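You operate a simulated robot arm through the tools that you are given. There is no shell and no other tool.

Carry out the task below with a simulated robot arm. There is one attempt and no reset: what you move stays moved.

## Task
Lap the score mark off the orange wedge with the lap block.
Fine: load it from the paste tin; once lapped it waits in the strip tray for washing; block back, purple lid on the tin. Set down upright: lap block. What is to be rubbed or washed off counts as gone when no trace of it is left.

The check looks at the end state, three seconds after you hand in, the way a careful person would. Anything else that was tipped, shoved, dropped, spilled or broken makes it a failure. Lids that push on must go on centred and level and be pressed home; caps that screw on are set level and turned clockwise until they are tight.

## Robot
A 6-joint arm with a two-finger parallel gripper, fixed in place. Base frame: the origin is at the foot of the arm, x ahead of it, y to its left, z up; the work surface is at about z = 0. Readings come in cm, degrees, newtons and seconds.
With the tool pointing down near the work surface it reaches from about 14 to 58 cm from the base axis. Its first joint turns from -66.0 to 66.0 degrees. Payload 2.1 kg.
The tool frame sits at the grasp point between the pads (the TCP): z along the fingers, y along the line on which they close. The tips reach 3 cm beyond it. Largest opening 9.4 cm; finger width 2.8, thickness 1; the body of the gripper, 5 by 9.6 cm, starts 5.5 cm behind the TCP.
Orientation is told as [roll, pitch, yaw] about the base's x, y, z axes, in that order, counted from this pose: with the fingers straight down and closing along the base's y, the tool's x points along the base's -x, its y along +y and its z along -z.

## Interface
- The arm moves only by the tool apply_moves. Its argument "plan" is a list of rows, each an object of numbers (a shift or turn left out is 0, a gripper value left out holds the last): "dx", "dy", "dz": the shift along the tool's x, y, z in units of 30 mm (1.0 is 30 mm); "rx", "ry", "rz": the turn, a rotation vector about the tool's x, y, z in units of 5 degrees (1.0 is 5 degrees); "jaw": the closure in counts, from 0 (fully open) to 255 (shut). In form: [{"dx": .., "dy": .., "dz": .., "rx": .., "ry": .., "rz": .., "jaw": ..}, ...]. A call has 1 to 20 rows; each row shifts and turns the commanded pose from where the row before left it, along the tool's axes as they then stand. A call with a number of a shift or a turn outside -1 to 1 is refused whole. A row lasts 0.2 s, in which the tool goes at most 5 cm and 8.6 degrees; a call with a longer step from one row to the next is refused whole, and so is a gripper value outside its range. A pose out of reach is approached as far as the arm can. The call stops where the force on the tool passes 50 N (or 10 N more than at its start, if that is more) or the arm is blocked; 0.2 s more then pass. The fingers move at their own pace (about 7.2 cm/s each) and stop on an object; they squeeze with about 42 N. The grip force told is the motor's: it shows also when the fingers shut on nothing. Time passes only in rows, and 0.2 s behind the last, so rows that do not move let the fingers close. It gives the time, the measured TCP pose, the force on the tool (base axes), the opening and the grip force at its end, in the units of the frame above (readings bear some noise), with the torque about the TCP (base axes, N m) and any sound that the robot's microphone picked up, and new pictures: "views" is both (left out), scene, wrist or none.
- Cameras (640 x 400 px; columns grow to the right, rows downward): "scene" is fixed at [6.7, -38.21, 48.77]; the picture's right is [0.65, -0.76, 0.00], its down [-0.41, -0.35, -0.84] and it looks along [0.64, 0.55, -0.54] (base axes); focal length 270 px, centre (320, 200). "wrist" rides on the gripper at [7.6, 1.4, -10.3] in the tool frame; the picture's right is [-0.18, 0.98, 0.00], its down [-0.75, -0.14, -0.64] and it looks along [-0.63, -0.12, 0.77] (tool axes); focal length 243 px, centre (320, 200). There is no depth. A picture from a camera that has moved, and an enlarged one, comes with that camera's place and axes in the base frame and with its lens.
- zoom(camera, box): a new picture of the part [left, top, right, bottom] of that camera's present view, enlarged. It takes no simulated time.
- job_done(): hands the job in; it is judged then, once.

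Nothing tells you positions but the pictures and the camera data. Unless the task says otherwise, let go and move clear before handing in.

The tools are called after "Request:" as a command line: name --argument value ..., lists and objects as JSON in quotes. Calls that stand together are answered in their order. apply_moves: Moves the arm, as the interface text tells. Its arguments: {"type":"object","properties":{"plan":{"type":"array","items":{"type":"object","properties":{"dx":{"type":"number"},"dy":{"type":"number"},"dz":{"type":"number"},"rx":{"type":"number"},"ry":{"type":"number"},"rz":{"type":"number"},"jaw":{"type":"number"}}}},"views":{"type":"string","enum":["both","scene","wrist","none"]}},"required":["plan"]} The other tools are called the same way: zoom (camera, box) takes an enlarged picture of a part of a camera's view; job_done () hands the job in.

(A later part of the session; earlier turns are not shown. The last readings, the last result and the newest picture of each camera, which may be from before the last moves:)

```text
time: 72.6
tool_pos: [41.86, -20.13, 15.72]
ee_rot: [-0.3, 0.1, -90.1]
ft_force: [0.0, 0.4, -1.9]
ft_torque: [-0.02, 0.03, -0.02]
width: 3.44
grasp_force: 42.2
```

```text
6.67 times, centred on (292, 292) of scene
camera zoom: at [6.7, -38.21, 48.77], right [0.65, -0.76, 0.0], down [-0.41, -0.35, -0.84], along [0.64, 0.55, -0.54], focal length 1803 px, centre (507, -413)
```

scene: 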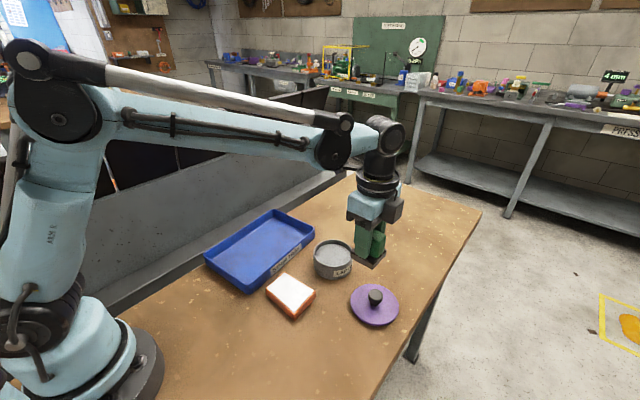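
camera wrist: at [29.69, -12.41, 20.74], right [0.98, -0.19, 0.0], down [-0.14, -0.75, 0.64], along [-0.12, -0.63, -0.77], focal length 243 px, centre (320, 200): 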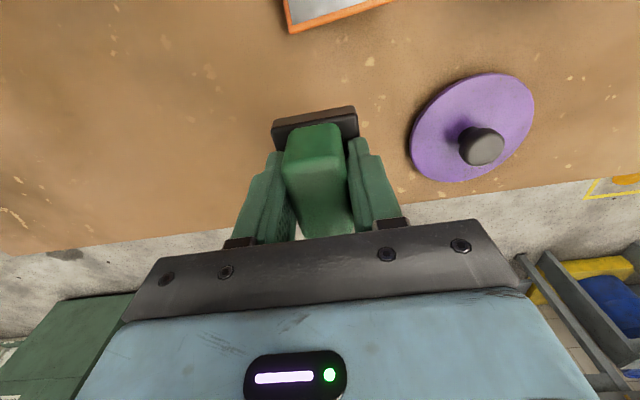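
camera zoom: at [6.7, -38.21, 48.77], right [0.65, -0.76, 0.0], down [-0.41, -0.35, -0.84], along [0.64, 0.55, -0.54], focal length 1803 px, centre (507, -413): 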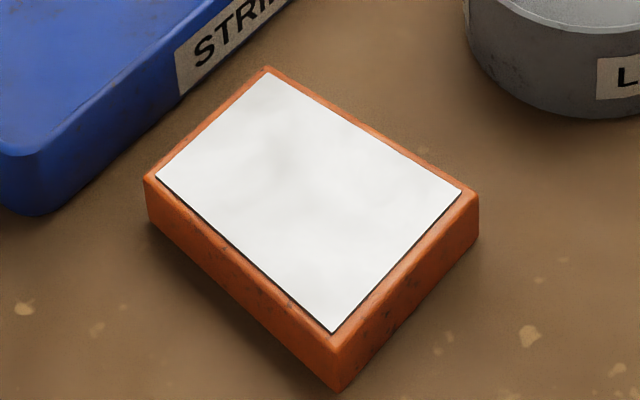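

A very faint patch is still there and hasn't changed since the last look. I'll view the face from the wrist camera to see whether it's residue or just surface texture.

Request:
apply_moves --plan '[{"dz": -0.8}, {"dy": -0.9, "dx": 0.63}, {"dy": -0.9, "dx": 0.63}, {"dy": -0.9, "dx": 0.63}, {"dy": -0.9, "dx": 0.63}, {}]'

Request:
zoom --camera "wrist" --box '[230, 10, 390, 130]'

Request:
apply_moves --plan '[{"dy": -1}, {"dy": -1}, {}]'

Request:
zoom --camera "wrist" --box '[270, 10, 430, 130]'

```text
time: 74.0
tool_pos: [30.84, -12.56, 18.14]
ee_rot: [-0.1, 0.1, -90.1]
ft_force: [0.7, 0.9, -2.1]
ft_torque: [0.0, 0.01, -0.03]
width: 3.41
grasp_force: 41.7
camera wrist: at [32.26, -4.86, 28.45], right [0.98, -0.19, 0.0], down [-0.14, -0.75, 0.64], along [-0.12, -0.63, -0.77], focal length 243 px, centre (320, 200)
```

scene: 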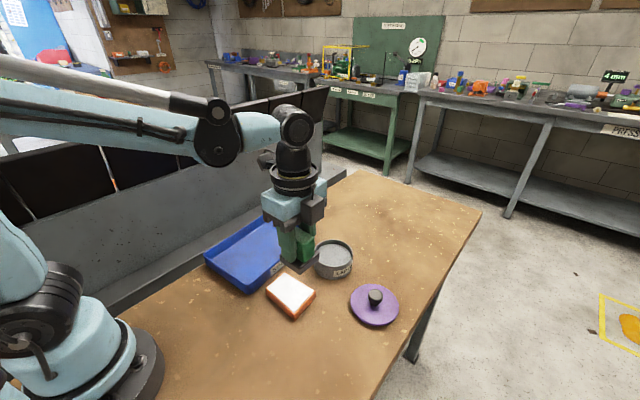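
wrist: 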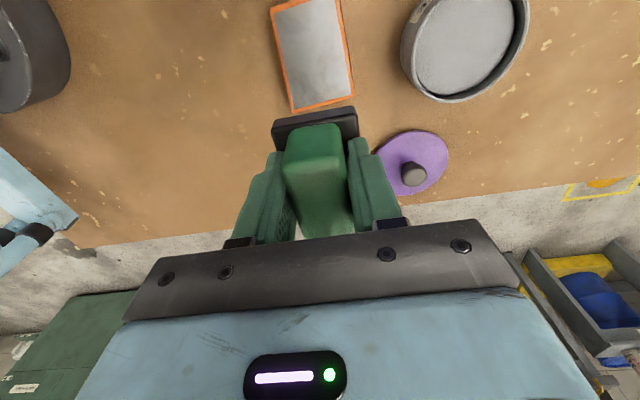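

```text
3.33 times, centred on (310, 70) of wrist
camera zoom: at [32.26, -4.86, 28.45], right [0.98, -0.19, 0.0], down [-0.14, -0.75, 0.64], along [-0.12, -0.63, -0.77], focal length 809 px, centre (353, 633)
```

zoom: 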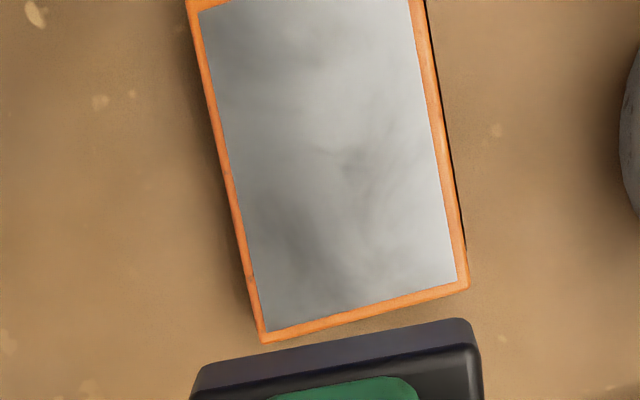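

```text
time: 74.8
tool_pos: [24.79, -12.56, 17.99]
ee_rot: [-0.1, 0.1, -90.1]
ft_force: [0.6, -0.1, -2.5]
ft_torque: [-0.02, -0.02, 0.0]
width: 3.44
grasp_force: 42.2
camera wrist: at [26.23, -4.95, 28.38], right [0.98, -0.19, 0.0], down [-0.14, -0.75, 0.64], along [-0.12, -0.63, -0.77], focal length 243 px, centre (320, 200)
```

scene: 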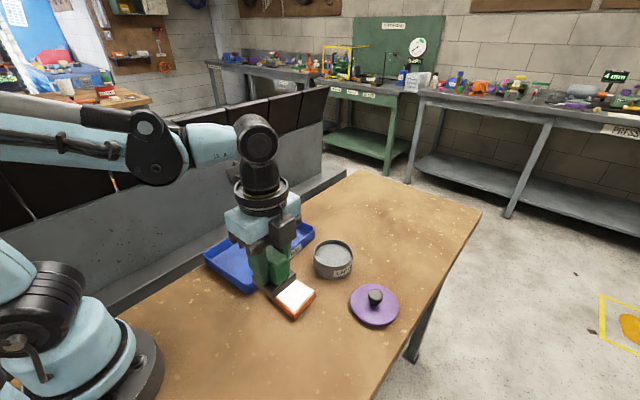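
wrist: 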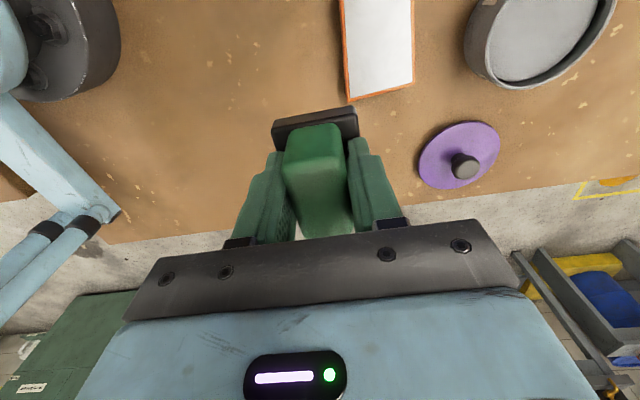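

```text
3.33 times, centred on (350, 70) of wrist
camera zoom: at [26.23, -4.95, 28.38], right [0.98, -0.19, 0.0], down [-0.14, -0.75, 0.64], along [-0.12, -0.63, -0.77], focal length 809 px, centre (220, 633)
```

zoom: 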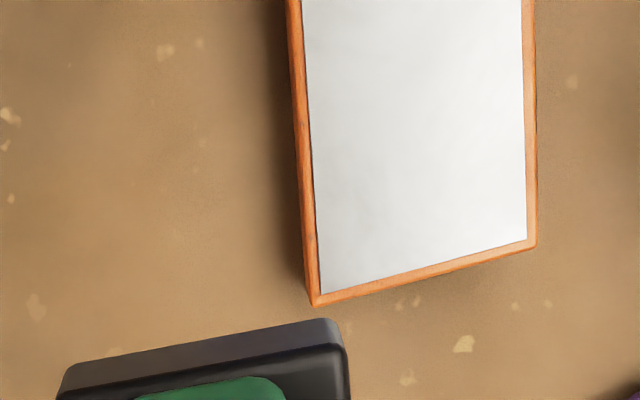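

In the non-reflective view it looks uniform, but to be safe I'll reload from the tin and make one more thorough set of passes.

Request:
apply_moves --plan '[{"dy": 0.91, "dx": 0.12}, {"dy": 0.91, "dx": 0.12}, {"dy": 0.91, "dx": 0.12}, {"dy": 0.91, "dx": 0.12}, {"dy": 0.91, "dx": 0.12}, {"dy": 0.91, "dx": 0.12}, {"dy": 0.91, "dx": 0.12}, {}, {"dz": 0.9}, {"dz": 0.9}, {"dz": 0.9}, {}]'

Request:
zoom --camera "scene" --box '[300, 220, 370, 290]'

Request:
zoom --camera "scene" --box '[270, 270, 314, 314]'

```text
time: 77.4
tool_pos: [44.28, -10.13, 9.69]
ee_rot: [-0.2, 0.1, -90.1]
ft_force: [-0.4, 0.8, -3.3]
ft_torque: [-0.01, 0.03, 0.0]
width: 3.43
grasp_force: 42.1
camera wrist: at [45.63, -2.39, 20.11], right [0.98, -0.19, 0.0], down [-0.14, -0.75, 0.64], along [-0.12, -0.63, -0.77], focal length 243 px, centre (320, 200)
```

scene: 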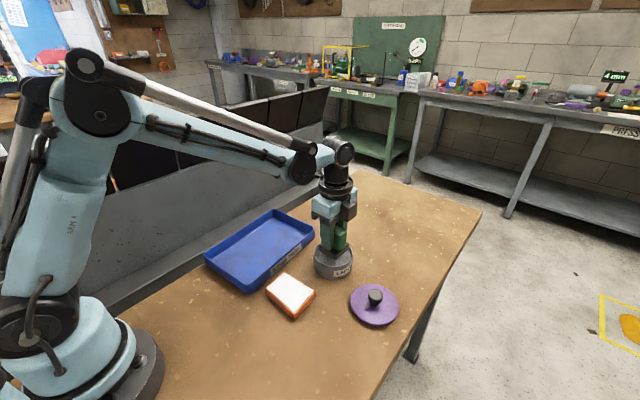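
wrist: 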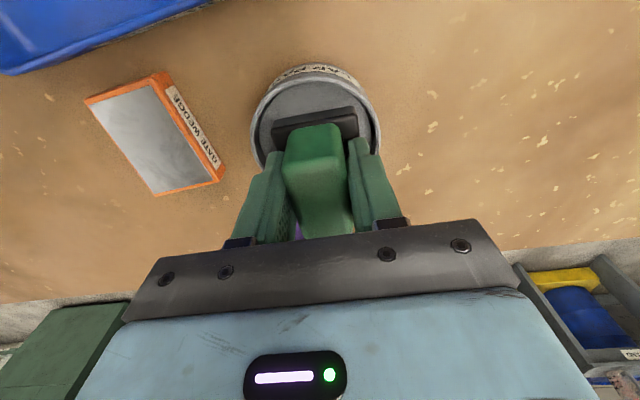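

```text
5.71 times, centred on (335, 255) of scene
camera zoom: at [6.7, -38.21, 48.77], right [0.65, -0.76, 0.0], down [-0.41, -0.35, -0.84], along [0.64, 0.55, -0.54], focal length 1546 px, centre (234, -114)
```

zoom: 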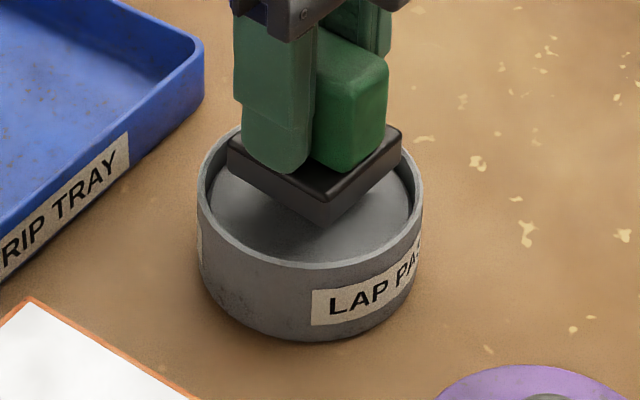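

```text
9.09 times, centred on (292, 292) of scene
camera zoom: at [6.7, -38.21, 48.77], right [0.65, -0.76, 0.0], down [-0.41, -0.35, -0.84], along [0.64, 0.55, -0.54], focal length 2459 px, centre (574, -636)
```

zoom: 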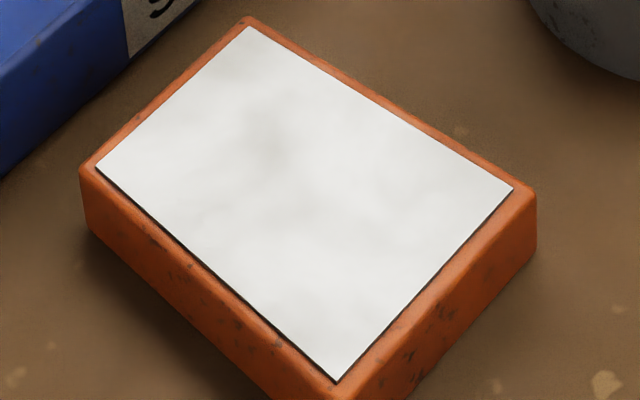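

Request:
apply_moves --plan '[{"dy": -0.1}, {"dz": 0.15}, {"dz": 0.12}, {"dz": 0.03}, {"dz": 0.02}, {}]' --views "none"

Request:
apply_moves --plan '[{"dz": 0.015}, {"dz": 0.015}, {}]' --views "none"

Request:
apply_moves --plan '[{"dz": 0.015}, {"dz": 0.01}, {}]' --views "none"

```text
time: 78.8
tool_pos: [43.8, -10.13, 8.9]
ee_rot: [-0.1, 0.1, -90.1]
ft_force: [-1.3, -0.1, -2.7]
ft_torque: [0.01, 0.01, 0.03]
width: 3.42
grasp_force: 42.5
```

```text
time: 79.6
tool_pos: [43.8, -10.19, 8.85]
ee_rot: [-0.4, 0.1, -90.1]
ft_force: [0.4, -0.4, -2.6]
ft_torque: [0.0, -0.04, -0.01]
width: 3.4
grasp_force: 42.1
```

```text
time: 80.4
tool_pos: [43.87, -10.08, 8.74]
ee_rot: [-0.1, 0.0, -90.1]
ft_force: [-0.7, -0.5, -2.3]
ft_torque: [0.04, -0.03, -0.01]
width: 3.39
grasp_force: 41.9
```

Request:
apply_moves --plan '[{"dz": 0.02}, {"dz": 0.015}, {}]' --views "none"

Request:
apply_moves --plan '[{"dz": 0.015}, {}]' --views "none"

Request:
apply_moves --plan '[{"dz": 0.01}, {}]' --views "none"

```text
time: 81.2
tool_pos: [43.84, -10.11, 8.71]
ee_rot: [-0.3, 0.2, -90.1]
ft_force: [1.0, -0.4, -3.8]
ft_torque: [0.0, 0.05, 0.01]
width: 3.43
grasp_force: 41.5
```

```text
time: 81.8
tool_pos: [43.81, -10.14, 8.77]
ee_rot: [-0.3, 0.1, -90.1]
ft_force: [0.1, 0.3, -2.8]
ft_torque: [0.01, -0.02, 0.02]
width: 3.38
grasp_force: 42.1
```

```text
time: 82.4
tool_pos: [43.76, -10.11, 8.5]
ee_rot: [-0.2, 0.1, -90.2]
ft_force: [0.1, 0.1, -3.3]
ft_torque: [-0.01, 0.02, -0.02]
width: 3.39
grasp_force: 42.1
```

Request:
apply_moves --plan '[{"dz": 0.015}, {"dz": 0.015}, {}]' --views "none"

Request:
apply_moves --plan '[{"dz": 0.012}, {}]' --views "none"

Request:
apply_moves --plan '[{"dz": 0.01}, {}]' --views "none"

```text
time: 83.2
tool_pos: [43.85, -10.07, 8.38]
ee_rot: [-0.3, 0.2, -90.1]
ft_force: [-0.5, -1.0, -2.7]
ft_torque: [0.0, -0.03, -0.02]
width: 3.42
grasp_force: 42.4
```

```text
time: 83.8
tool_pos: [43.91, -10.07, 8.47]
ee_rot: [-0.3, 0.1, -90.1]
ft_force: [0.2, -0.6, -2.8]
ft_torque: [-0.01, -0.01, 0.02]
width: 3.39
grasp_force: 42.5
```

```text
time: 84.4
tool_pos: [43.83, -9.99, 8.4]
ee_rot: [-0.3, 0.0, -90.1]
ft_force: [-0.1, 0.5, -2.9]
ft_torque: [0.02, -0.03, 0.02]
width: 3.42
grasp_force: 42.4
```

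Request:
apply_moves --plan '[{"dz": 0.015}, {"dz": 0.015}, {}]' --views "none"

Request:
apply_moves --plan '[{"dz": 0.015}, {}]' --views "none"

Request:
zoom --camera "scene" --box '[300, 220, 370, 290]'

```text
time: 85.2
tool_pos: [43.76, -10.05, 8.42]
ee_rot: [-0.3, 0.2, -90.1]
ft_force: [0.2, -0.6, -2.0]
ft_torque: [0.0, 0.0, 0.01]
width: 3.42
grasp_force: 42.0
```

```text
time: 85.8
tool_pos: [43.81, -10.01, 8.32]
ee_rot: [-0.3, 0.1, -90.1]
ft_force: [-0.1, 0.3, -2.7]
ft_torque: [0.03, 0.0, 0.01]
width: 3.41
grasp_force: 42.0
```

```text
5.71 times, centred on (335, 255) of scene
camera zoom: at [6.7, -38.21, 48.77], right [0.65, -0.76, 0.0], down [-0.41, -0.35, -0.84], along [0.64, 0.55, -0.54], focal length 1546 px, centre (234, -114)
```

zoom: 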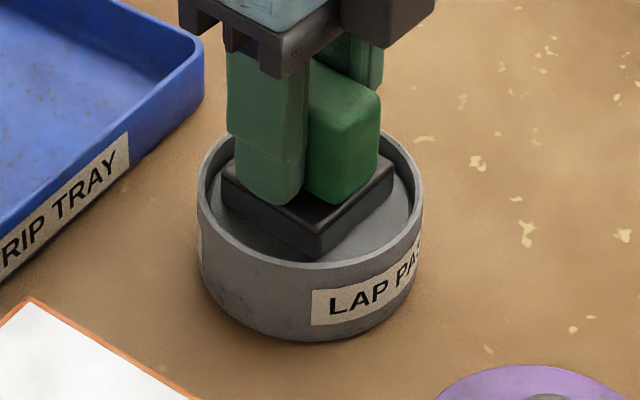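

Request:
apply_moves --plan '[{"dz": 0.015}, {}]' --views "none"

Request:
apply_moves --plan '[{"dz": 0.015}, {}]' --views "none"

Request:
apply_moves --plan '[{"dz": 0.01}, {}]' --views "none"

```text
time: 86.4
tool_pos: [43.86, -10.06, 8.21]
ee_rot: [-0.3, 0.1, -90.1]
ft_force: [0.0, 0.1, -3.0]
ft_torque: [0.03, 0.01, -0.01]
width: 3.41
grasp_force: 41.6
```

```text
time: 87.0
tool_pos: [43.72, -9.94, 8.27]
ee_rot: [-0.3, 0.1, -90.0]
ft_force: [-0.4, 0.1, -3.4]
ft_torque: [0.01, -0.01, -0.02]
width: 3.4
grasp_force: 42.6
```

```text
time: 87.6
tool_pos: [43.83, -10.11, 8.33]
ee_rot: [-0.3, 0.1, -90.1]
ft_force: [-0.9, -0.3, -2.1]
ft_torque: [-0.02, 0.03, -0.01]
width: 3.4
grasp_force: 41.9
```

Request:
apply_moves --plan '[{"dz": 0.02}, {}]' --views "none"

Request:
apply_moves --plan '[{"dz": 0.02}, {}]' --views "none"

Request:
apply_moves --plan '[{"dz": 0.02}, {}]' --views "none"

```text
time: 88.2
tool_pos: [43.84, -9.99, 8.14]
ee_rot: [-0.3, 0.0, -90.2]
ft_force: [-2.6, 1.1, 16.6]
ft_torque: [-0.1, -0.34, 0.0]
width: 3.42
grasp_force: 42.3
```

```text
time: 88.8
tool_pos: [43.8, -10.16, 8.18]
ee_rot: [-0.2, 0.2, -90.0]
ft_force: [-1.7, 1.9, 42.5]
ft_torque: [-0.25, -0.29, -0.02]
width: 3.41
grasp_force: 42.0
```

```text
time: 89.2
tool_pos: [43.96, -10.01, 8.11]
ee_rot: [-0.2, 0.0, -90.2]
ft_force: [-0.4, 0.2, 12.1]
ft_torque: [-0.09, -0.41, -0.01]
width: 3.42
grasp_force: 41.8
stopped in row 1: the force on the tool passed its limit at 56 N (the readings are from after the stop); the commanded pose is now the measured one
```

Loaded again. Back to the wedge for the final passes.

Request:
apply_moves --plan '[{"dz": -0.2}, {"dz": -0.8}, {"dz": -1}, {"dy": -0.87, "dx": -0.1}, {"dy": -0.87, "dx": -0.1}, {"dy": -0.87}, {"dy": -0.87}, {"dy": -0.8}, {"dz": 0.8}, {"dz": 0.8}, {"dz": 0.6}, {}]' --views "none"

```text
time: 91.8
tool_pos: [30.97, -10.48, 7.8]
ee_rot: [-0.2, 0.1, -90.2]
ft_force: [-0.2, -0.2, -2.7]
ft_torque: [0.0, -0.01, 0.0]
width: 3.44
grasp_force: 42.2
```

Request:
apply_moves --plan '[{"rx": -0.05, "ry": -0.02, "rz": -0.03}, {"dz": 0.1}, {"dz": 0.1}, {"dz": 0.02}, {}]' --views "none"

Request:
apply_moves --plan '[{"dz": 0.012}, {"dz": 0.012}, {}]' --views "none"

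Request:
apply_moves --plan '[{"dz": 0.012}, {}]' --views "none"

Request:
apply_moves --plan '[{"dz": 0.012}, {}]' --views "none"

```text
time: 93.0
tool_pos: [30.98, -10.67, 7.02]
ee_rot: [0.0, 0.0, -90.0]
ft_force: [0.1, -1.0, -0.5]
ft_torque: [0.04, 0.02, 0.01]
width: 3.4
grasp_force: 42.1
```

```text
time: 93.6
tool_pos: [30.97, -10.71, 6.92]
ee_rot: [-0.1, 0.0, -89.9]
ft_force: [-2.4, 0.2, 15.6]
ft_torque: [-0.03, -0.37, 0.02]
width: 3.44
grasp_force: 42.0
stopped in row 3: the force on the tool passed its limit at 52 N (the readings are from after the stop); the commanded pose is now the measured one
```

```text
time: 94.2
tool_pos: [31.0, -10.68, 6.95]
ee_rot: [-0.2, -0.1, -89.9]
ft_force: [-7.7, -0.2, 42.1]
ft_torque: [-0.02, -0.27, 0.05]
width: 3.4
grasp_force: 42.3
```

```text
time: 94.5
tool_pos: [31.07, -10.61, 6.97]
ee_rot: [-0.2, -0.1, -90.0]
ft_force: [-2.4, 0.9, 17.3]
ft_torque: [0.0, -0.42, -0.02]
width: 3.41
grasp_force: 42.1
stopped in row 1: the force on the tool passed its limit at 58 N (the readings are from after the stop); the commanded pose is now the measured one
```

Request:
apply_moves --plan '[{"dz": -0.003}, {"dx": 0.15}, {"dx": 0.15}, {"dx": 0.15}, {"dx": 0.15}]' --views "none"

Request:
apply_moves --plan '[{"dx": 0.15}, {"dx": 0.15}, {"dx": 0.15}, {"dx": 0.15}, {"dx": 0.1}]' --views "none"

Request:
apply_moves --plan '[{"dy": 0.12}, {"dy": 0.12}, {"dx": -0.15}, {"dx": -0.15}, {"dx": -0.15}]' --views "none"

```text
time: 95.2
tool_pos: [31.14, -10.43, 6.97]
ee_rot: [-0.2, -0.3, -90.1]
ft_force: [-2.5, 1.0, 16.2]
ft_torque: [0.43, -0.33, 0.08]
width: 3.39
grasp_force: 41.9
stopped in row 3: the force on the tool passed its limit at 52 N (the readings are from after the stop); the commanded pose is now the measured one
```

```text
time: 96.4
tool_pos: [31.07, -8.31, 7.02]
ee_rot: [-0.1, -0.4, -90.2]
ft_force: [-0.5, -6.4, 14.4]
ft_torque: [0.11, -0.36, -0.12]
width: 3.42
grasp_force: 42.0
```

```text
time: 96.9
tool_pos: [31.44, -8.29, 6.89]
ee_rot: [-0.7, -0.1, -90.1]
ft_force: [-3.2, -0.1, 16.5]
ft_torque: [0.27, -0.34, 0.03]
width: 3.4
grasp_force: 41.9
stopped in row 2: the force on the tool passed its limit at 56 N (the readings are from after the stop); the commanded pose is now the measured one
```

Request:
apply_moves --plan '[{"dz": -0.03}, {"rx": -0.1, "ry": 0.03, "rz": -0.02}, {"dz": 0.01}, {}]' --views "none"

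Request:
apply_moves --plan '[{"dz": 0.008}, {}]' --views "none"

```text
time: 97.9
tool_pos: [31.44, -8.2, 7.04]
ee_rot: [-0.1, 0.0, -90.0]
ft_force: [0.9, 0.3, -2.6]
ft_torque: [0.02, -0.03, 0.01]
width: 3.41
grasp_force: 42.3
```

```text
time: 98.5
tool_pos: [31.52, -8.27, 7.02]
ee_rot: [0.0, 0.0, -90.0]
ft_force: [-0.1, -0.4, -2.8]
ft_torque: [0.01, 0.01, 0.04]
width: 3.4
grasp_force: 42.9
```

Request:
apply_moves --plan '[{"dz": 0.008}, {}]' --views "none"

Request:
apply_moves --plan '[{"dz": 0.006}, {}]' --views "none"

```text
time: 99.1
tool_pos: [31.52, -8.28, 7.04]
ee_rot: [-0.2, 0.0, -90.0]
ft_force: [0.5, 0.8, -2.9]
ft_torque: [0.0, -0.02, -0.01]
width: 3.42
grasp_force: 42.1
```

```text
time: 99.7
tool_pos: [31.41, -8.36, 7.13]
ee_rot: [0.0, 0.1, -90.0]
ft_force: [0.9, 0.1, -2.4]
ft_torque: [0.01, 0.0, 0.01]
width: 3.44
grasp_force: 41.5
```

Request:
apply_moves --plan '[{"dz": 0.006}, {}]' --views "none"

Request:
apply_moves --plan '[{"dz": 0.005}, {}]' --views "none"

Request:
apply_moves --plan '[{"dz": 0.004}, {}]' --views "none"

```text
time: 100.3
tool_pos: [31.47, -8.2, 7.03]
ee_rot: [-0.2, 0.0, -90.0]
ft_force: [-0.4, -0.4, -1.5]
ft_torque: [-0.04, 0.01, -0.02]
width: 3.41
grasp_force: 42.2
```

```text
time: 100.9
tool_pos: [31.41, -8.26, 7.0]
ee_rot: [-0.1, 0.0, -90.0]
ft_force: [-0.6, 3.2, 12.7]
ft_torque: [-0.17, -0.25, 0.05]
width: 3.41
grasp_force: 41.8
```

```text
time: 101.5
tool_pos: [31.52, -8.31, 7.01]
ee_rot: [-0.1, 0.1, -90.0]
ft_force: [-0.4, 7.5, 32.0]
ft_torque: [-0.2, -0.21, 0.03]
width: 3.41
grasp_force: 42.0
```

Request:
apply_moves --plan '[{"dz": -0.002, "dx": 0.12}, {"dx": 0.15}, {"dx": 0.15}, {"dx": 0.15}]' --views "none"

Request:
apply_moves --plan '[{"dx": -0.15, "dz": -0.001}, {"dx": -0.15, "dz": -0.001}, {"dx": -0.15, "dz": -0.001}, {"dx": -0.15}, {"dx": -0.15}]' --views "none"

Request:
apply_moves --plan '[{"dx": -0.15}, {"dx": -0.15}, {"dx": -0.15}, {"dx": -0.15}, {"dx": -0.15}]' --views "none"

```text
time: 102.1
tool_pos: [31.58, -7.76, 6.95]
ee_rot: [-0.1, -0.3, -90.2]
ft_force: [-0.8, -1.0, 13.7]
ft_torque: [0.34, -0.13, 0.04]
width: 3.42
grasp_force: 42.5
stopped in row 2: the force on the tool passed its limit at 55 N (the readings are from after the stop); the commanded pose is now the measured one
```

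```text
time: 103.3
tool_pos: [31.44, -10.13, 6.97]
ee_rot: [0.0, -0.4, -90.3]
ft_force: [-1.1, 6.0, 11.3]
ft_torque: [0.57, -0.21, 0.12]
width: 3.41
grasp_force: 41.9
```

```text
time: 104.5
tool_pos: [31.37, -12.45, 7.11]
ee_rot: [-0.1, -0.4, -90.2]
ft_force: [-0.5, 2.3, 5.6]
ft_torque: [0.33, -0.16, 0.09]
width: 3.39
grasp_force: 42.1
```

Request:
apply_moves --plan '[{"dx": 0.15, "dy": -0.07}, {"dx": 0.15, "dy": -0.07}, {"dx": 0.15, "dy": -0.07}, {"dx": 0.15, "dz": 0.001}, {"dx": 0.15, "dz": 0.001}]' --views "none"

Request:
apply_moves --plan '[{"dx": 0.15}, {"dx": 0.15}, {"dx": 0.15}, {"dx": 0.15}]' --views "none"

Request:
apply_moves --plan '[{"dx": 0.15}, {"dx": 0.15}, {"dx": 0.15}, {"dx": 0.15}]' --views "none"

Request:
apply_moves --plan '[{"dx": 0.15}, {"dx": -0.15}, {"dx": -0.15}, {"dx": -0.15}]' --views "none"

```text
time: 105.7
tool_pos: [30.74, -10.13, 7.08]
ee_rot: [0.0, -0.4, -90.2]
ft_force: [-1.0, 0.3, -3.1]
ft_torque: [0.0, -0.02, 0.0]
width: 3.41
grasp_force: 42.4
```

```text
time: 106.7
tool_pos: [30.78, -8.47, 7.02]
ee_rot: [-0.1, -0.4, -90.2]
ft_force: [0.6, -3.7, 9.3]
ft_torque: [0.07, -0.14, -0.07]
width: 3.41
grasp_force: 41.9
```

```text
time: 107.7
tool_pos: [30.84, -6.55, 7.04]
ee_rot: [-0.1, -0.5, -90.2]
ft_force: [0.6, -6.1, 14.6]
ft_torque: [0.05, -0.2, -0.05]
width: 3.4
grasp_force: 41.8
```

```text
time: 108.7
tool_pos: [30.75, -7.21, 6.98]
ee_rot: [-0.1, -0.2, -90.1]
ft_force: [1.0, 6.0, 13.7]
ft_torque: [0.73, -0.14, 0.0]
width: 3.4
grasp_force: 42.1
```

Good controlled strokes. I'll finish with one more short set there, then lift and inspect.

Request:
apply_moves --plan '[{"ry": 0.04}, {"dx": -0.15}, {"dx": -0.15}, {"dx": 0.15, "dy": 0.05}, {"dx": 0.15, "dy": 0.05}, {"dx": 0.15, "dy": 0.05}]' --views "none"

Request:
apply_moves --plan '[{"dx": 0.1}, {"dx": -0.15}, {"dx": -0.15}, {"dx": -0.15}, {"dx": -0.15}]' --views "none"

Request:
apply_moves --plan '[{"dz": -0.3}, {"dz": -1}, {"dz": -1}, {"dx": -1}, {"dx": -1, "dy": 0.9}, {"dx": -1, "dy": 0.9}, {"dy": 0.9}, {"dy": 0.9}, {}]'

Request:
zoom --camera "scene" --box '[270, 270, 314, 314]'

```text
time: 110.1
tool_pos: [31.34, -7.05, 7.0]
ee_rot: [-0.1, 0.0, -90.2]
ft_force: [-0.2, -0.4, -2.4]
ft_torque: [-0.01, -0.02, -0.03]
width: 3.41
grasp_force: 42.4
```

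```text
time: 111.3
tool_pos: [31.16, -8.56, 6.92]
ee_rot: [0.0, -0.1, -90.2]
ft_force: [-0.5, 0.3, -1.7]
ft_torque: [0.06, -0.01, 0.01]
width: 3.41
grasp_force: 42.0
```

```text
time: 113.3
tool_pos: [41.98, -17.66, 13.78]
ee_rot: [0.0, -0.1, -90.2]
ft_force: [0.2, 0.5, -2.5]
ft_torque: [0.0, 0.02, 0.03]
width: 3.39
grasp_force: 41.6
camera wrist: at [43.46, -9.91, 24.14], right [0.98, -0.19, 0.0], down [-0.14, -0.75, 0.64], along [-0.12, -0.63, -0.76], focal length 243 px, centre (320, 200)
```

scene: 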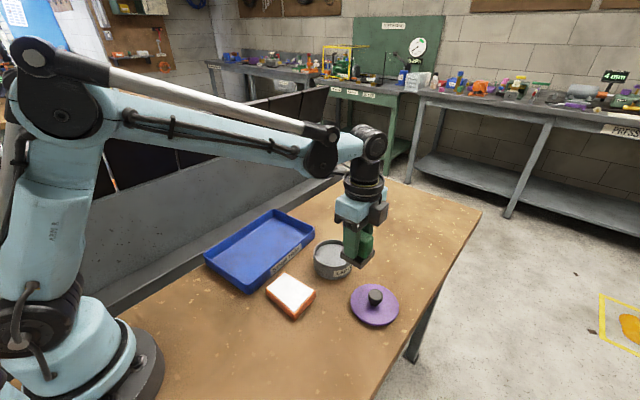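
wrist: 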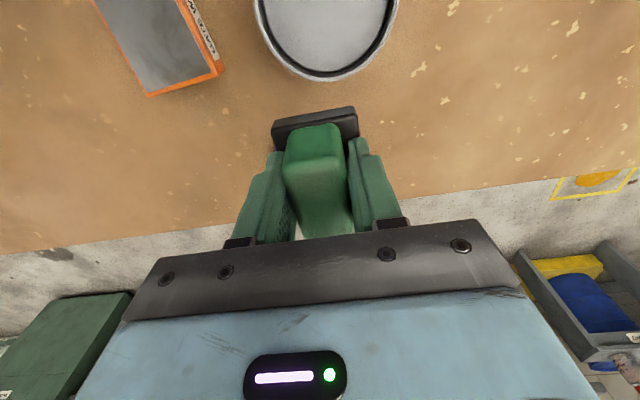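

```text
9.09 times, centred on (292, 292) of scene
camera zoom: at [6.7, -38.21, 48.77], right [0.65, -0.76, 0.0], down [-0.41, -0.35, -0.84], along [0.64, 0.55, -0.54], focal length 2459 px, centre (574, -636)
```

zoom: 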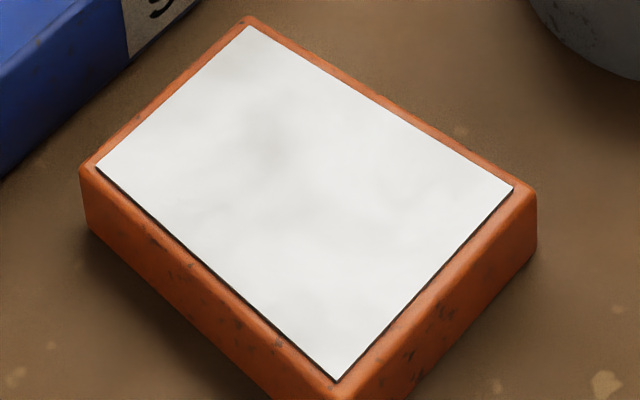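

The patch is identical after fresh paste and more strokes, so it's surface texture and the mark is gone. Now I'll return the block to its original spot near (27.25, -22.8).

Request:
apply_moves --plan '[{"dy": -0.82, "dx": -0.285, "rz": -0.03, "ry": 0.02}, {"dy": -0.82, "dx": -0.285}, {"dy": -0.82, "dx": -0.285}, {"dy": -0.82, "dx": -0.285}, {"dy": -0.82, "dx": -0.285}, {"dy": -0.81, "dx": -0.285}, {}, {"dz": 0.9}, {"dz": 0.9}, {"dz": 0.8}, {}]'

Request:
zoom --camera "scene" --box '[305, 310, 360, 375]'

```text
time: 115.7
tool_pos: [27.33, -22.59, 6.04]
ee_rot: [-0.1, 0.0, -89.9]
ft_force: [-0.9, 0.4, -2.6]
ft_torque: [0.03, 0.02, -0.01]
width: 3.41
grasp_force: 42.4
camera wrist: at [28.71, -14.92, 16.3], right [0.98, -0.18, 0.0], down [-0.14, -0.75, 0.64], along [-0.12, -0.63, -0.77], focal length 243 px, centre (320, 200)
```

scene: 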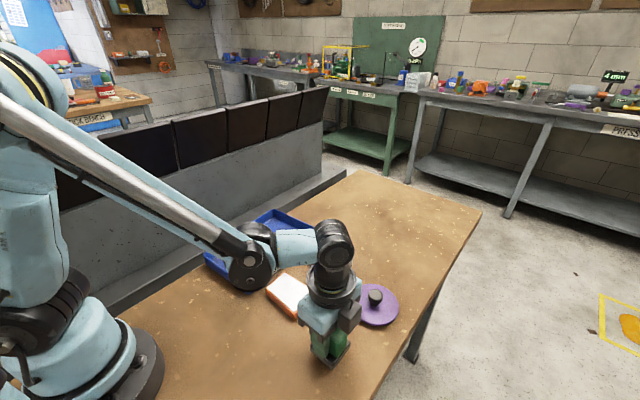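
wrist: 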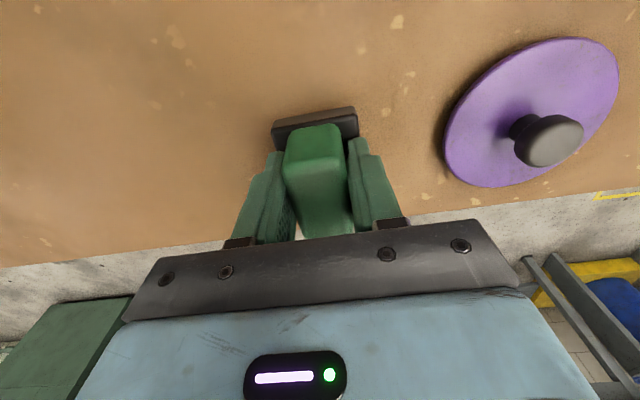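

```text
6.15 times, centred on (332, 342) of scene
camera zoom: at [6.7, -38.21, 48.77], right [0.65, -0.76, 0.0], down [-0.41, -0.35, -0.84], along [0.64, 0.55, -0.54], focal length 1664 px, centre (243, -677)
```

zoom: 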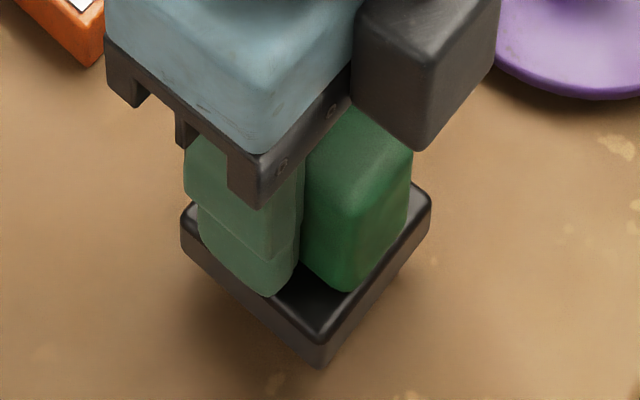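

Request:
apply_moves --plan '[{"dx": -0.06, "dy": 0.03}, {"dz": 0.15}, {"dz": 0.1}, {}]' --views "none"

Request:
zoom --camera "scene" --box '[305, 310, 360, 375]'

```text
time: 116.7
tool_pos: [27.4, -22.82, 5.28]
ee_rot: [0.0, 0.0, -90.0]
ft_force: [0.2, -0.3, -3.4]
ft_torque: [0.02, 0.03, 0.0]
width: 3.41
grasp_force: 41.9
```

```text
6.15 times, centred on (332, 342) of scene
camera zoom: at [6.7, -38.21, 48.77], right [0.65, -0.76, 0.0], down [-0.41, -0.35, -0.84], along [0.64, 0.55, -0.54], focal length 1664 px, centre (243, -677)
```

zoom: 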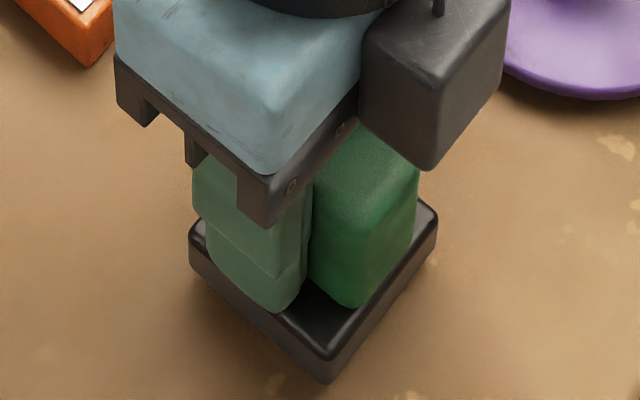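

Request:
apply_moves --plan '[{"dx": 0.03, "dy": -0.01}, {"dz": 0.04}, {"dz": 0.03}, {}]' --views "none"

Request:
apply_moves --plan '[{"dz": 0.02}, {}]' --views "none"

Request:
apply_moves --plan '[{"dz": 0.02}, {}]' --views "none"

```text
time: 117.7
tool_pos: [27.45, -22.74, 5.15]
ee_rot: [-0.2, 0.0, -90.0]
ft_force: [-0.6, 0.6, -2.3]
ft_torque: [-0.02, 0.03, -0.02]
width: 3.42
grasp_force: 42.2
```

```text
time: 118.3
tool_pos: [27.35, -22.61, 5.01]
ee_rot: [-0.1, 0.0, -90.1]
ft_force: [0.0, 0.3, -2.8]
ft_torque: [0.02, 0.0, 0.01]
width: 3.41
grasp_force: 42.1
```

```text
time: 118.9
tool_pos: [27.2, -22.75, 4.92]
ee_rot: [0.0, 0.0, -90.0]
ft_force: [0.6, 0.3, -3.4]
ft_torque: [-0.01, -0.01, -0.01]
width: 3.39
grasp_force: 42.6
```

Request:
apply_moves --plan '[{"dz": 0.015}, {}]' --views "none"

Request:
apply_moves --plan '[{"dz": 0.015}, {}]' --views "none"

Request:
zoom --camera "scene" --box '[305, 310, 360, 375]'

```text
time: 119.5
tool_pos: [27.28, -22.77, 4.96]
ee_rot: [-0.1, 0.0, -90.1]
ft_force: [0.1, 0.7, -3.0]
ft_torque: [0.02, 0.01, -0.03]
width: 3.43
grasp_force: 41.8
```

```text
time: 120.1
tool_pos: [27.31, -22.74, 4.95]
ee_rot: [-0.1, 0.0, -90.1]
ft_force: [0.0, 0.5, -3.6]
ft_torque: [0.02, -0.02, 0.02]
width: 3.43
grasp_force: 42.0
```

```text
6.15 times, centred on (332, 342) of scene
camera zoom: at [6.7, -38.21, 48.77], right [0.65, -0.76, 0.0], down [-0.41, -0.35, -0.84], along [0.64, 0.55, -0.54], focal length 1664 px, centre (243, -677)
```

zoom: 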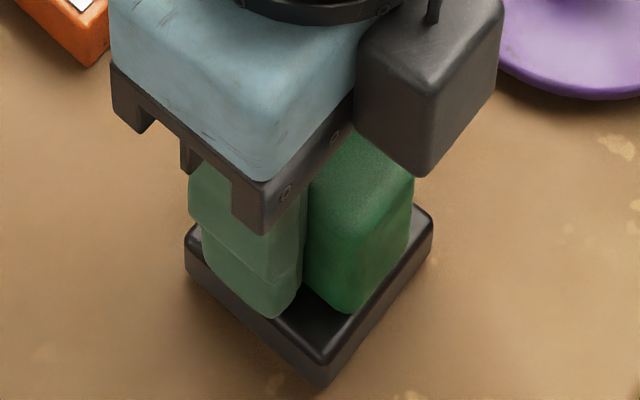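

The position matches the original picture almost exactly. A few fine steps to touch down, then release.

Request:
apply_moves --plan '[{"dz": 0.015}, {}]' --views "none"

Request:
apply_moves --plan '[{"dz": 0.012}, {}]' --views "none"

```text
time: 120.7
tool_pos: [27.23, -22.58, 4.95]
ee_rot: [-0.1, -0.1, -90.0]
ft_force: [0.7, -0.2, -3.8]
ft_torque: [-0.01, 0.01, 0.02]
width: 3.43
grasp_force: 41.7
```

```text
time: 121.3
tool_pos: [27.38, -22.57, 4.97]
ee_rot: [-0.1, 0.0, -90.0]
ft_force: [0.4, 0.3, -2.9]
ft_torque: [0.01, -0.01, 0.0]
width: 3.42
grasp_force: 42.0
```

Request:
apply_moves --plan '[{"dz": 0.012}, {}]' --views "none"

Request:
apply_moves --plan '[{"dz": 0.012}, {}]' --views "none"

Request:
apply_moves --plan '[{"dz": 0.012}, {}]' --views "none"

```text
time: 121.9
tool_pos: [27.28, -22.65, 4.84]
ee_rot: [-0.1, -0.1, -89.9]
ft_force: [0.4, -0.4, -2.2]
ft_torque: [-0.04, 0.04, 0.02]
width: 3.43
grasp_force: 42.0
```

```text
time: 122.5
tool_pos: [27.27, -22.73, 4.74]
ee_rot: [-0.1, -0.1, -89.9]
ft_force: [-2.6, 0.2, 9.5]
ft_torque: [-0.2, -0.21, 0.01]
width: 3.43
grasp_force: 42.0
```

```text
time: 123.3
tool_pos: [27.35, -22.69, 4.77]
ee_rot: [-0.2, 0.1, -90.1]
ft_force: [-0.9, 2.0, 13.6]
ft_torque: [-0.14, -0.37, 0.02]
width: 3.4
grasp_force: 41.8
stopped in row 2: the force on the tool passed its limit at 52 N (the readings are from after the stop); the commanded pose is now the measured one
```

Request:
apply_moves --plan '[{"dz": -0.004}, {"jaw": 100}, {"jaw": 60}, {"jaw": 0}, {"jaw": 0}, {"dz": -0.3}, {"dz": -0.8}, {"dz": -1}, {"dz": -1}, {}]'

Request:
zoom --camera "scene" --box '[305, 310, 360, 375]'

Request:
zoom --camera "wrist" --box '[260, 40, 380, 140]'

```text
time: 125.5
tool_pos: [27.32, -22.48, 14.25]
ee_rot: [-0.3, 0.0, -90.1]
ft_force: [0.4, 0.6, -0.7]
ft_torque: [0.04, -0.02, 0.0]
width: 9.43
grasp_force: 0.0
camera wrist: at [28.65, -14.85, 24.52], right [0.98, -0.18, 0.0], down [-0.14, -0.75, 0.64], along [-0.12, -0.63, -0.77], focal length 243 px, centre (320, 200)
```

scene: 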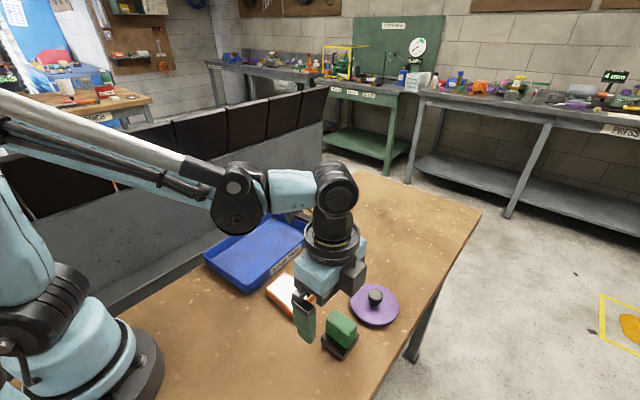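
wrist: 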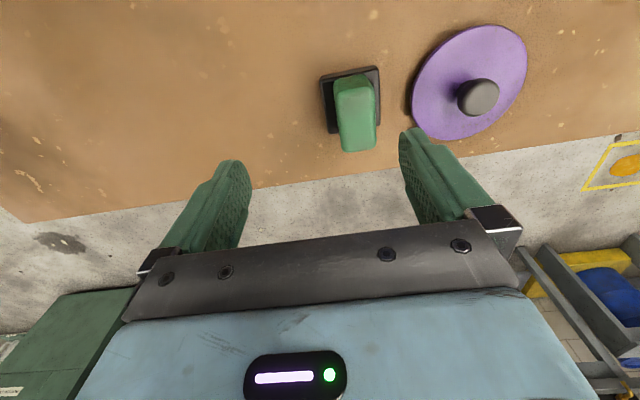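

```text
6.15 times, centred on (332, 342) of scene
camera zoom: at [6.7, -38.21, 48.77], right [0.65, -0.76, 0.0], down [-0.41, -0.35, -0.84], along [0.64, 0.55, -0.54], focal length 1664 px, centre (243, -677)
```

zoom: 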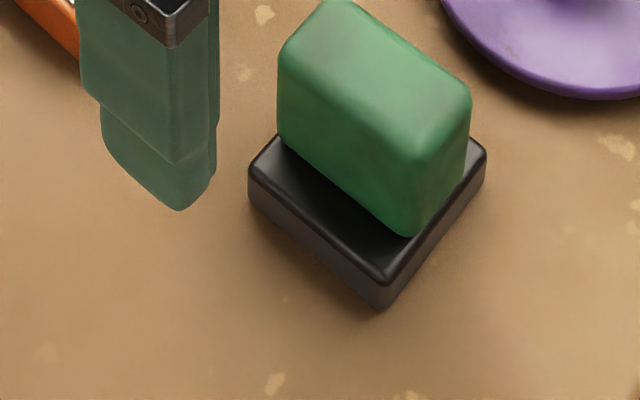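

```text
4.00 times, centred on (320, 90) of wrist
camera zoom: at [28.65, -14.85, 24.52], right [0.98, -0.18, 0.0], down [-0.14, -0.75, 0.64], along [-0.12, -0.63, -0.77], focal length 970 px, centre (320, 640)
```

zoom: 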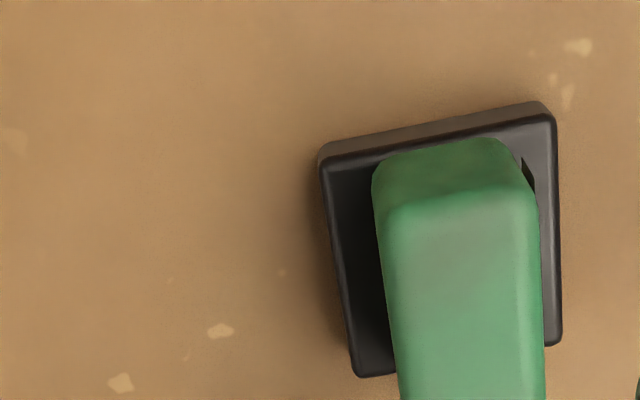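

On release the finger tips dragged on the base plate and carried the block about 2.7 cm in +x. It's upright. I'll re-grip a bit higher so the tips clear the plate, and put it back.

Request:
apply_moves --plan '[{"dy": 0.46, "dx": -0.05, "rx": -0.03}, {"dy": 0.46}, {"dz": 0.7}, {"dz": 0.7}, {}]'

Request:
zoom --camera "wrist" --box '[220, 60, 420, 220]'

```text
time: 126.7
tool_pos: [30.19, -22.89, 9.81]
ee_rot: [0.0, 0.0, -90.1]
ft_force: [0.0, -0.1, 0.7]
ft_torque: [0.0, 0.03, -0.01]
width: 9.4
grasp_force: 0.0
camera wrist: at [31.53, -15.18, 20.25], right [0.98, -0.19, 0.0], down [-0.14, -0.75, 0.64], along [-0.12, -0.63, -0.77], focal length 243 px, centre (320, 200)
```

scene: 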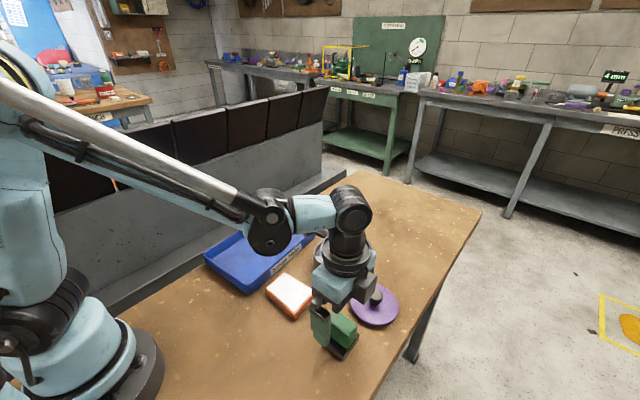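
wrist: 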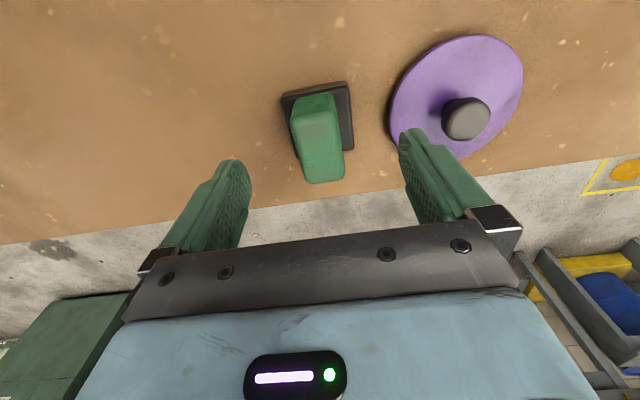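

```text
2.50 times, centred on (320, 140) of wrist
camera zoom: at [31.53, -15.18, 20.25], right [0.98, -0.19, 0.0], down [-0.14, -0.75, 0.64], along [-0.12, -0.63, -0.77], focal length 606 px, centre (320, 350)
```

zoom: 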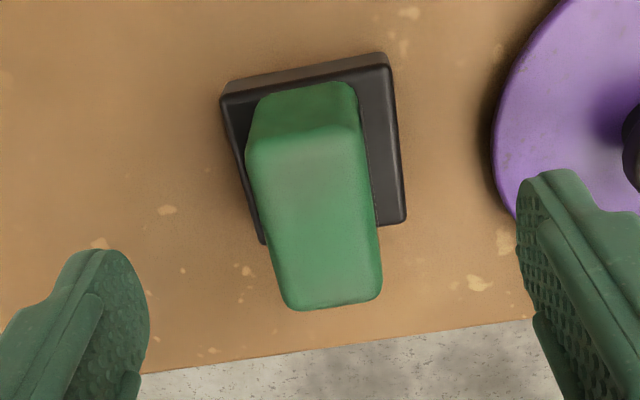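

Request:
apply_moves --plan '[{"jaw": 90}, {"jaw": 90}, {"jaw": 90}, {"dz": 0.5, "jaw": 90}, {"dz": 0.5, "jaw": 90}, {"dz": 0.42, "jaw": 90}, {"jaw": 90}, {"jaw": 255}, {"jaw": 255}, {"jaw": 255}, {"jaw": 255}, {"jaw": 255}]'

Request:
zoom --camera "scene" --box '[305, 300, 370, 365]'

Request:
zoom --camera "wrist" --box '[220, 90, 420, 250]'

```text
time: 129.3
tool_pos: [30.07, -22.77, 5.58]
ee_rot: [0.1, 0.1, -90.1]
ft_force: [0.0, -0.1, 0.4]
ft_torque: [0.02, 0.03, 0.03]
width: 3.42
grasp_force: 41.6
camera wrist: at [31.5, -15.14, 16.05], right [0.98, -0.18, 0.0], down [-0.14, -0.75, 0.64], along [-0.12, -0.63, -0.77], focal length 243 px, centre (320, 200)
```

scene: 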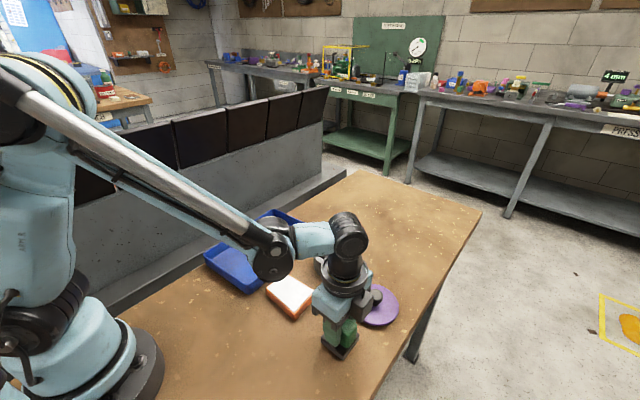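
wrist: 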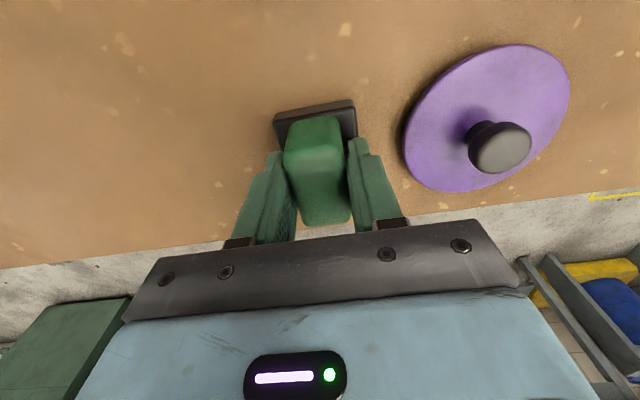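

```text
6.15 times, centred on (338, 332) of scene
camera zoom: at [6.7, -38.21, 48.77], right [0.65, -0.76, 0.0], down [-0.41, -0.35, -0.84], along [0.64, 0.55, -0.54], focal length 1664 px, centre (212, -615)
```

zoom: 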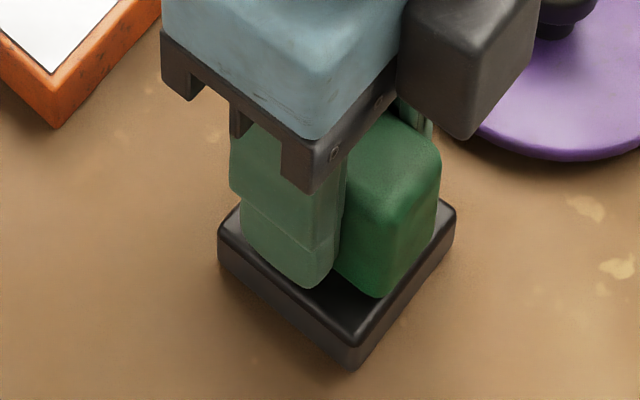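

```text
2.50 times, centred on (320, 170) of wrist
camera zoom: at [31.5, -15.14, 16.05], right [0.98, -0.18, 0.0], down [-0.14, -0.75, 0.64], along [-0.12, -0.63, -0.77], focal length 606 px, centre (320, 275)
```

zoom: 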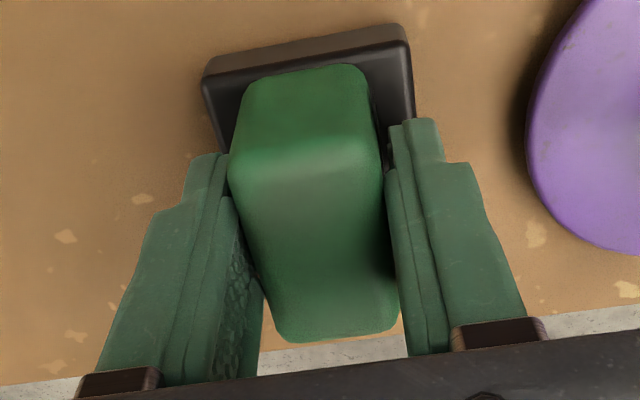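

Request:
apply_moves --plan '[{"dz": -0.1}, {"dz": -0.2}, {"dy": -0.45}, {"dy": -0.45}, {}]'

Request:
zoom --camera "scene" --box '[305, 310, 360, 375]'

```text
time: 130.5
tool_pos: [27.4, -22.89, 6.54]
ee_rot: [0.1, 0.0, -90.1]
ft_force: [-0.7, -0.3, -2.7]
ft_torque: [0.02, -0.01, 0.0]
width: 3.42
grasp_force: 41.9
camera wrist: at [28.76, -15.16, 16.96], right [0.98, -0.18, 0.0], down [-0.14, -0.75, 0.64], along [-0.12, -0.63, -0.77], focal length 243 px, centre (320, 200)
```

scene: 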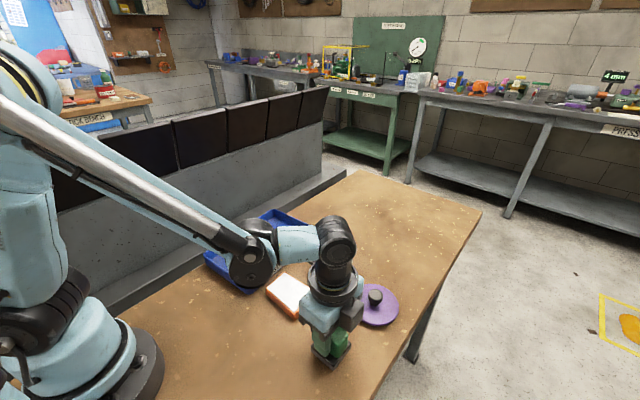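
wrist: 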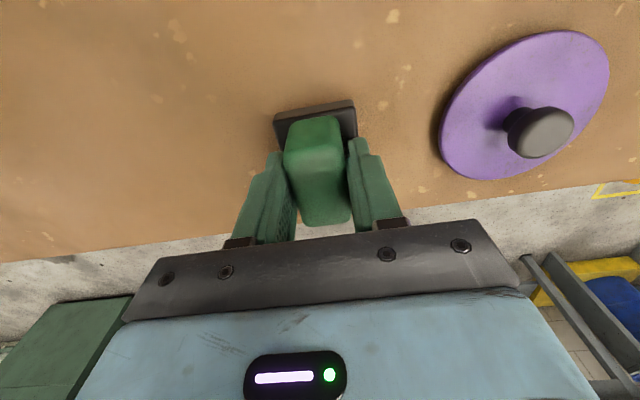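

```text
6.15 times, centred on (332, 342) of scene
camera zoom: at [6.7, -38.21, 48.77], right [0.65, -0.76, 0.0], down [-0.41, -0.35, -0.84], along [0.64, 0.55, -0.54], focal length 1664 px, centre (243, -677)
```

zoom: 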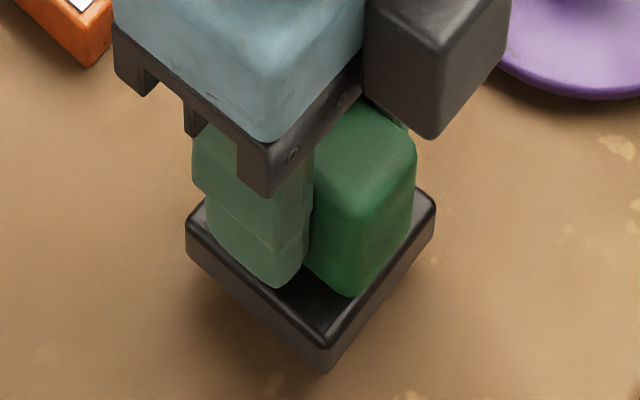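

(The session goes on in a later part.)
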